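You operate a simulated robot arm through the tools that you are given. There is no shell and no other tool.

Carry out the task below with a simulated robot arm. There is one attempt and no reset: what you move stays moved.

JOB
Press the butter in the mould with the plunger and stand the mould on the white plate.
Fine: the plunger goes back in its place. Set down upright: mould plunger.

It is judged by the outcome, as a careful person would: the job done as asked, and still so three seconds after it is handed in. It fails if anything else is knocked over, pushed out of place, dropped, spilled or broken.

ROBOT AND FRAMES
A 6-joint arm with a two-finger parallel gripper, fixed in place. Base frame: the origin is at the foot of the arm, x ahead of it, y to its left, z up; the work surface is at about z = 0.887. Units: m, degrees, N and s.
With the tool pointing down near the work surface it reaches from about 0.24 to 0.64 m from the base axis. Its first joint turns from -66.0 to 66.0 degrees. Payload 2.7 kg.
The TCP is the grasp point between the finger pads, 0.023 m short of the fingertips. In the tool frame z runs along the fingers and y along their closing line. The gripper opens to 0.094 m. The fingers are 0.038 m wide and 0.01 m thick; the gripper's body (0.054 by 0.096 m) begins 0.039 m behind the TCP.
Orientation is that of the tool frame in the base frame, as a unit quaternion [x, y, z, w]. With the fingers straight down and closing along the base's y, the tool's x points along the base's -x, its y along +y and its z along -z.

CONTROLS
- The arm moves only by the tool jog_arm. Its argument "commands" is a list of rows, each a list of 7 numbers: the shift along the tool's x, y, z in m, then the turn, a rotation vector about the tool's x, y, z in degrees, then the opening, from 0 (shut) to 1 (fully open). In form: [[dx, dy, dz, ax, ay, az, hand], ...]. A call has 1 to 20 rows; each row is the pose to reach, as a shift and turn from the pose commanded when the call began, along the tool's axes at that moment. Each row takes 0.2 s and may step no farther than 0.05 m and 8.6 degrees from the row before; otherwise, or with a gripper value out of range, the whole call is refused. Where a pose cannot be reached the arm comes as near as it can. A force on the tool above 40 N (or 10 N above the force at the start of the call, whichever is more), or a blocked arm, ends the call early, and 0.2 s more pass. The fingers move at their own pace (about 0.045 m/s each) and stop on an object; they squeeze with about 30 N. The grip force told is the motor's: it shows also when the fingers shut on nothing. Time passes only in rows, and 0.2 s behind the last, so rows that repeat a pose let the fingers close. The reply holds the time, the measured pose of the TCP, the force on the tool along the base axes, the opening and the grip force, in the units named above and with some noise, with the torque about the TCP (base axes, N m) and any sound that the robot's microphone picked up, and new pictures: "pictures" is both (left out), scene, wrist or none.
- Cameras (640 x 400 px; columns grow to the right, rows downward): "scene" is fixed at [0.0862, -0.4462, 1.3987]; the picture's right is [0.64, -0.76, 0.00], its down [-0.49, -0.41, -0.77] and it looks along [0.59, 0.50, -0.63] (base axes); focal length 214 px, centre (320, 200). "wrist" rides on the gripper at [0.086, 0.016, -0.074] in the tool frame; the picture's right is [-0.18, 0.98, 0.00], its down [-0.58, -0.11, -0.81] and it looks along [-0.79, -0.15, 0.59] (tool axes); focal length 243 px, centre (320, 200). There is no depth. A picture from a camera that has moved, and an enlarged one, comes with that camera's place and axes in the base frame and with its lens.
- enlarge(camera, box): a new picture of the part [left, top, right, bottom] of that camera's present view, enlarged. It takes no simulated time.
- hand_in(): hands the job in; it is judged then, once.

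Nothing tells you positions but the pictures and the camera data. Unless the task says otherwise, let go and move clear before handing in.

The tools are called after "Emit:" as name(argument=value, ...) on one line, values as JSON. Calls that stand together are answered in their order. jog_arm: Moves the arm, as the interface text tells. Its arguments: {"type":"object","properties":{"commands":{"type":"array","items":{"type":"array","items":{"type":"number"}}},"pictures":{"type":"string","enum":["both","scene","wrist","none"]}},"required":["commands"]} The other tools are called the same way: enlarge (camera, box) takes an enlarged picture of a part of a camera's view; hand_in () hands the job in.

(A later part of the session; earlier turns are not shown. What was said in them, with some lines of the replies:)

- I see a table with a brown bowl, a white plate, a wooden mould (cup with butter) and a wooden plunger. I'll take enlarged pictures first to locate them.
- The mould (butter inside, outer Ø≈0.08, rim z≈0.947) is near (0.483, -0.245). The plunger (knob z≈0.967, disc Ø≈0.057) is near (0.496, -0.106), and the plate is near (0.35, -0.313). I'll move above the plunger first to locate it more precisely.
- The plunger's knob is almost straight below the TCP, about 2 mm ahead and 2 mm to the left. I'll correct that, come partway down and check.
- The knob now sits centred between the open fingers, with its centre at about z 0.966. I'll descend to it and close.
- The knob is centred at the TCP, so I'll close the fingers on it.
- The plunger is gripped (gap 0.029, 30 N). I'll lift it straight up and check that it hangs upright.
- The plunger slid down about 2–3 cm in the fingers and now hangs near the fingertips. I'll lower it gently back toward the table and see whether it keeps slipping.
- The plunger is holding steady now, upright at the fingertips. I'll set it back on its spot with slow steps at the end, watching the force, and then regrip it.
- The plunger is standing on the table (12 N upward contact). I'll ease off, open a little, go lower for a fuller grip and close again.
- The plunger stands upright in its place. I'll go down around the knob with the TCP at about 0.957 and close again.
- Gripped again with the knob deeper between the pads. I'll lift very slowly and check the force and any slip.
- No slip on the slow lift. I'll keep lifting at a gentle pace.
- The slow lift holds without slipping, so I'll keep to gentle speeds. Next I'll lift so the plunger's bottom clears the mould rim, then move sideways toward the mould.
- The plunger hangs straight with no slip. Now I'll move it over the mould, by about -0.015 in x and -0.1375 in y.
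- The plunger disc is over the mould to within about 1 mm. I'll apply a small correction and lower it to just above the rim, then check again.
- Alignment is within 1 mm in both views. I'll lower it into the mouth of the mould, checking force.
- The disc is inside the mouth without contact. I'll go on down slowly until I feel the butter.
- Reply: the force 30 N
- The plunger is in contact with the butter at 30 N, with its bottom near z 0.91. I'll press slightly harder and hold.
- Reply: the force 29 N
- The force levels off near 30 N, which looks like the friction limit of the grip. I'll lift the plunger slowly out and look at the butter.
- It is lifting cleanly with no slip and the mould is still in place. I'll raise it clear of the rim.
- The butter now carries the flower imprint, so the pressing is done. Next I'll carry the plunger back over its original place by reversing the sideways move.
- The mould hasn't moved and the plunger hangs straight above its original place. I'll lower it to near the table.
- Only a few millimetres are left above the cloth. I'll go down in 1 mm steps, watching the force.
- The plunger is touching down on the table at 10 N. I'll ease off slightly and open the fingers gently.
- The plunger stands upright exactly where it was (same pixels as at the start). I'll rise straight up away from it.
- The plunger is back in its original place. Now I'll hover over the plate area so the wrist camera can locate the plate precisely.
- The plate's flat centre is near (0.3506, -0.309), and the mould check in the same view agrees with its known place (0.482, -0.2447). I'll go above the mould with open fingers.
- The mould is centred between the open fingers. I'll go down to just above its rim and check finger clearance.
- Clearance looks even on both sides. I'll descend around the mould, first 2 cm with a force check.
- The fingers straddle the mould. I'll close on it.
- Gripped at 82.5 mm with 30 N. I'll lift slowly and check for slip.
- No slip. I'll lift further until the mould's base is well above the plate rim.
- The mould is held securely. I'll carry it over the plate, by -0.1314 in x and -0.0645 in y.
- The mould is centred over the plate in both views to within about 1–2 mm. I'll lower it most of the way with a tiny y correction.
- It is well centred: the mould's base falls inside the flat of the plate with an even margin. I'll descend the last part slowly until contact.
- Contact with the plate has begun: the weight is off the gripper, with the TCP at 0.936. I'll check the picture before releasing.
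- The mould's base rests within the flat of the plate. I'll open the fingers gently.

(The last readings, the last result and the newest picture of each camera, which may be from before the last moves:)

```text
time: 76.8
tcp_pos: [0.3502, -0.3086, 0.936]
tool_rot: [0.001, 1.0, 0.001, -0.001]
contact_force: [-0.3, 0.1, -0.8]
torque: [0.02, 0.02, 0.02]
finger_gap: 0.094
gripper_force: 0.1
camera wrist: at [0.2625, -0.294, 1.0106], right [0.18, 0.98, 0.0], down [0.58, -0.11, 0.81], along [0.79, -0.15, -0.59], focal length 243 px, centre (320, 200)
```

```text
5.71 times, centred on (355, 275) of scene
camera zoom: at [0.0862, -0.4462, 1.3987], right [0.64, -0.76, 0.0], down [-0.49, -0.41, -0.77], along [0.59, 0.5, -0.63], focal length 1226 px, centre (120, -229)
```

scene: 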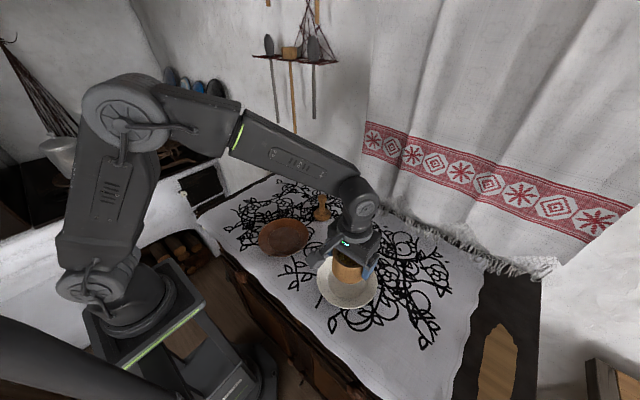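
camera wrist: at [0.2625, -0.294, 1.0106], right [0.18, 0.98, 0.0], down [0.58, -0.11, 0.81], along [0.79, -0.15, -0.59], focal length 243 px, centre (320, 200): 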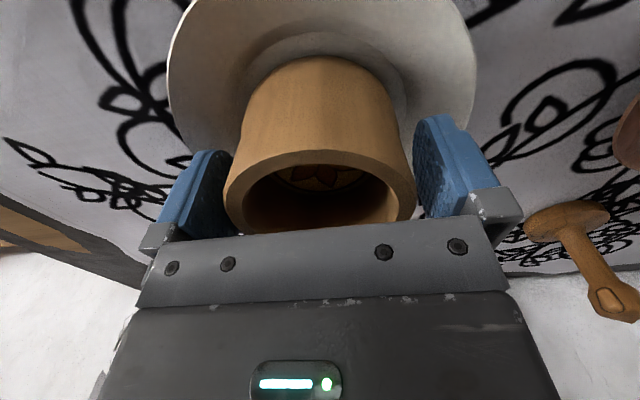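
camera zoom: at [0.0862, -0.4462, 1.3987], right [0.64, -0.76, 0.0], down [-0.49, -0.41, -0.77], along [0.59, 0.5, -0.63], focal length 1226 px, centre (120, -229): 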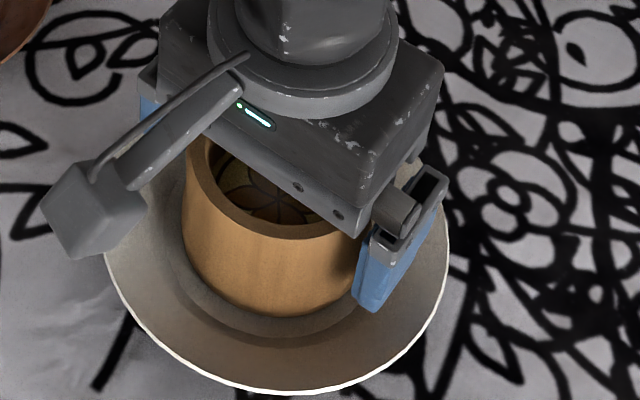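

Released: the mould stands on the plate and the fingers are clear on both sides. I'll rise straight up, slowly at first.

Emit:
jog_arm(commands=[[0, 0, -0.004, 0, 0, 0, 1], [0, 0, -0.01, 0, 0, 0, 1], [0, 0, -0.018, 0, 0, 0, 1], [0, 0, -0.028, 0, 0, 0, 1], [0, 0, -0.042, 0, 0, 0, 1], [0, 0, -0.06, 0, 0, 0, 1], [0, 0, -0.085, 0, 0, 0, 1], [0, 0, -0.115, 0, 0, 0, 1], [0, 0, -0.145, 0, 0, 0, 1], [0, 0, -0.17, 0, 0, 0, 1], [0, 0, -0.18, 0, 0, 0, 1]])

Emit:
enlarge(camera="scene", box=[300, 220, 400, 310])

Emit:
enlarge(camera="scene", box=[230, 170, 390, 300])

```text
time: 79.2
tcp_pos: [0.3506, -0.3083, 1.1169]
tool_rot: [0.0, 1.0, 0.0, 0.0]
contact_force: [-1.0, 0.1, -0.3]
torque: [-0.05, -0.03, 0.01]
finger_gap: 0.0939
gripper_force: 0.2
camera wrist: at [0.2627, -0.2938, 1.1911], right [0.18, 0.98, 0.0], down [0.58, -0.11, 0.81], along [0.79, -0.15, -0.59], focal length 243 px, centre (320, 200)
```

scene: 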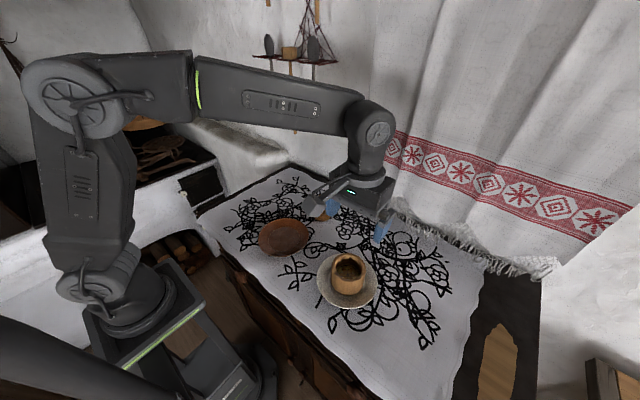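
wrist: 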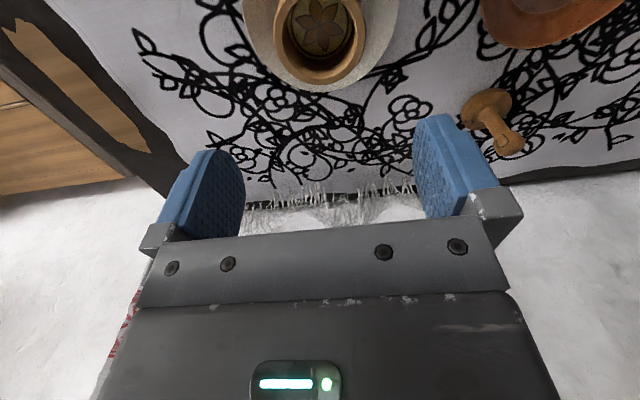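

```text
4.44 times, centred on (350, 265) of scene
camera zoom: at [0.0862, -0.4462, 1.3987], right [0.64, -0.76, 0.0], down [-0.49, -0.41, -0.77], along [0.59, 0.5, -0.63], focal length 953 px, centre (187, -89)
```

zoom: 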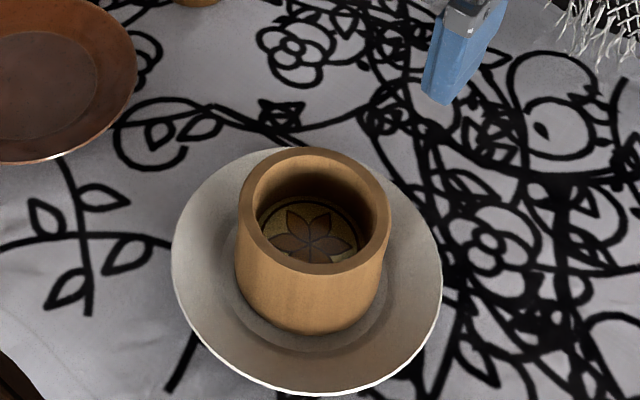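

```text
3.08 times, centred on (310, 235) of scene
camera zoom: at [0.0862, -0.4462, 1.3987], right [0.64, -0.76, 0.0], down [-0.49, -0.41, -0.77], along [0.59, 0.5, -0.63], focal length 660 px, centre (351, 92)
```

zoom: 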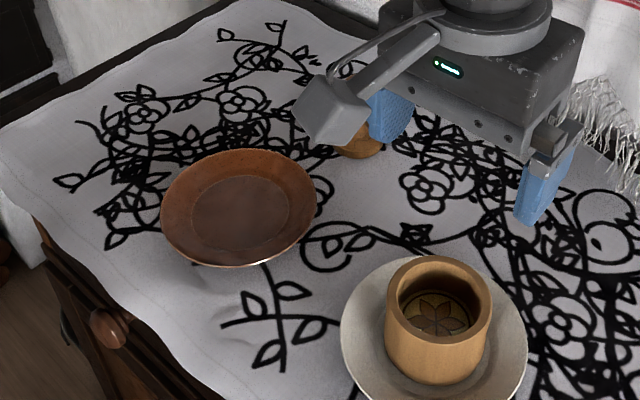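

The mould with the imprinted butter stands centred and upright on the white plate. I'll move the arm well clear and take a last look at everything.

Emit:
jog_arm(commands=[[0, 0, -0.03, 0, 0, 0, 1], [0.002, 0.01, -0.065, 0, 0, 0, 1], [0.004, 0.035, -0.095, 0, 0, 0, 1], [0.006, 0.065, -0.12, 0, 0, 0, 1], [0.009, 0.1, -0.14, 0, 0, 0, 1], [0.012, 0.135, -0.155, 0, 0, 0, 1], [0.015, 0.17, -0.165, 0, 0, 0, 1], [0.018, 0.2, -0.165, 0, 0, 0, 1], [0.021, 0.225, -0.165, 0, 0, 0, 1], [0.0233, 0.244, -0.165, 0, 0, 0, 1], [0.0233, 0.244, -0.165, 0, 0, 0, 1]])

Emit:
enlarge(camera="scene", box=[220, 160, 420, 320])

Emit:
enlarge(camera="scene", box=[300, 180, 345, 230])

```text
time: 81.6
tcp_pos: [0.3277, -0.0642, 1.2828]
tool_rot: [0.0, 1.0, 0.0, 0.0]
contact_force: [0.0, -1.1, 0.3]
torque: [0.01, -0.01, 0.02]
finger_gap: 0.0939
gripper_force: 0.0
camera wrist: at [0.2387, -0.0493, 1.3568], right [0.18, 0.98, 0.0], down [0.58, -0.11, 0.81], along [0.79, -0.15, -0.59], focal length 243 px, centre (320, 200)
```

scene: 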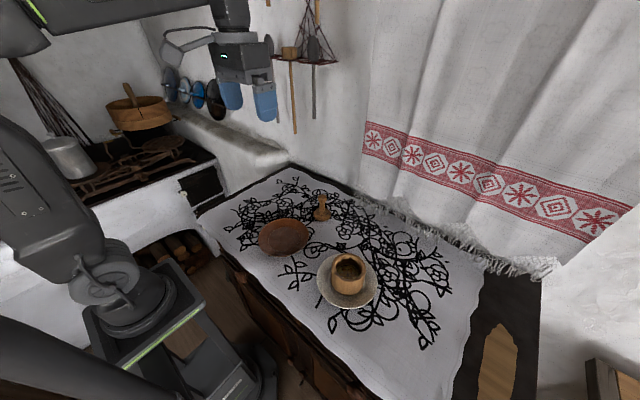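
wrist: 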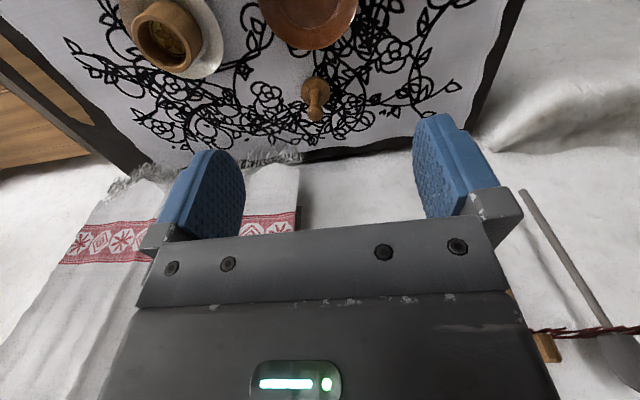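

```text
2.50 times, centred on (320, 240) of scene
camera zoom: at [0.0862, -0.4462, 1.3987], right [0.64, -0.76, 0.0], down [-0.49, -0.41, -0.77], along [0.59, 0.5, -0.63], focal length 536 px, centre (320, 100)
```

zoom: 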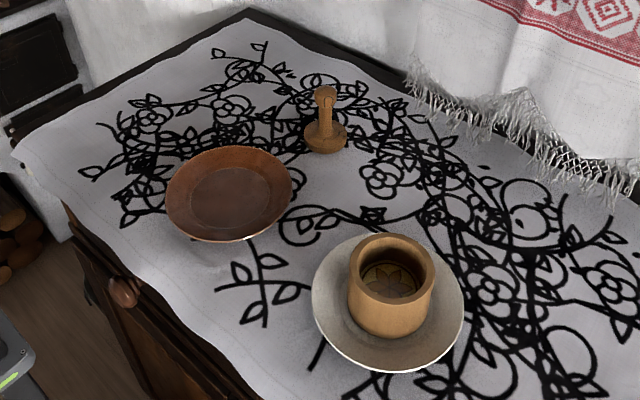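

```text
8.00 times, centred on (322, 205) of scene
camera zoom: at [0.0862, -0.4462, 1.3987], right [0.64, -0.76, 0.0], down [-0.49, -0.41, -0.77], along [0.59, 0.5, -0.63], focal length 1716 px, centre (300, 160)
```

zoom: 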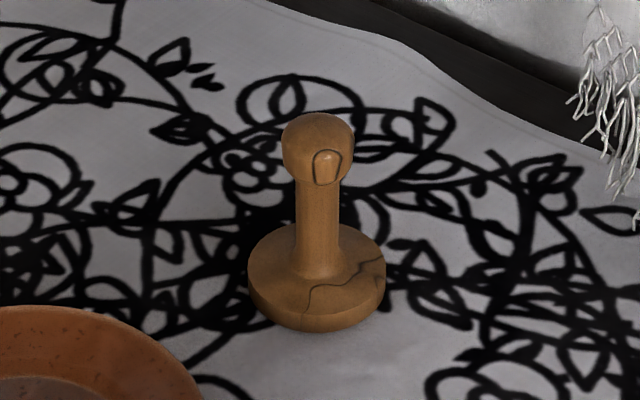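

The butter is stamped, the mould stands upright in the middle of the white plate, and the plunger is upright in its original place. The bowl and plate haven't moved and the arm is clear, so I'm handing in.

Emit:
hand_in()

```text
The job is handed in.
```

The butter is pressed and the mould is standing upright in the middle of the white plate. The plunger is back upright in its original place. I have handed the job in, but the reply gave no verdict.

- **Pressing:** I pushed the plunger down with about 30 N. When I lifted it out, the butter showed a clear flower imprint.
- **Plunger:** on my first lift it slid 2–3 cm down in the fingers. I set it back down on its spot, regripped it deeper and lifted slowly, and it was never dropped. In the last picture it matches where it stood at the start.
- **Surroundings:** in the final pictures the bowl and the plate look unmoved, and the arm is well clear of everything.
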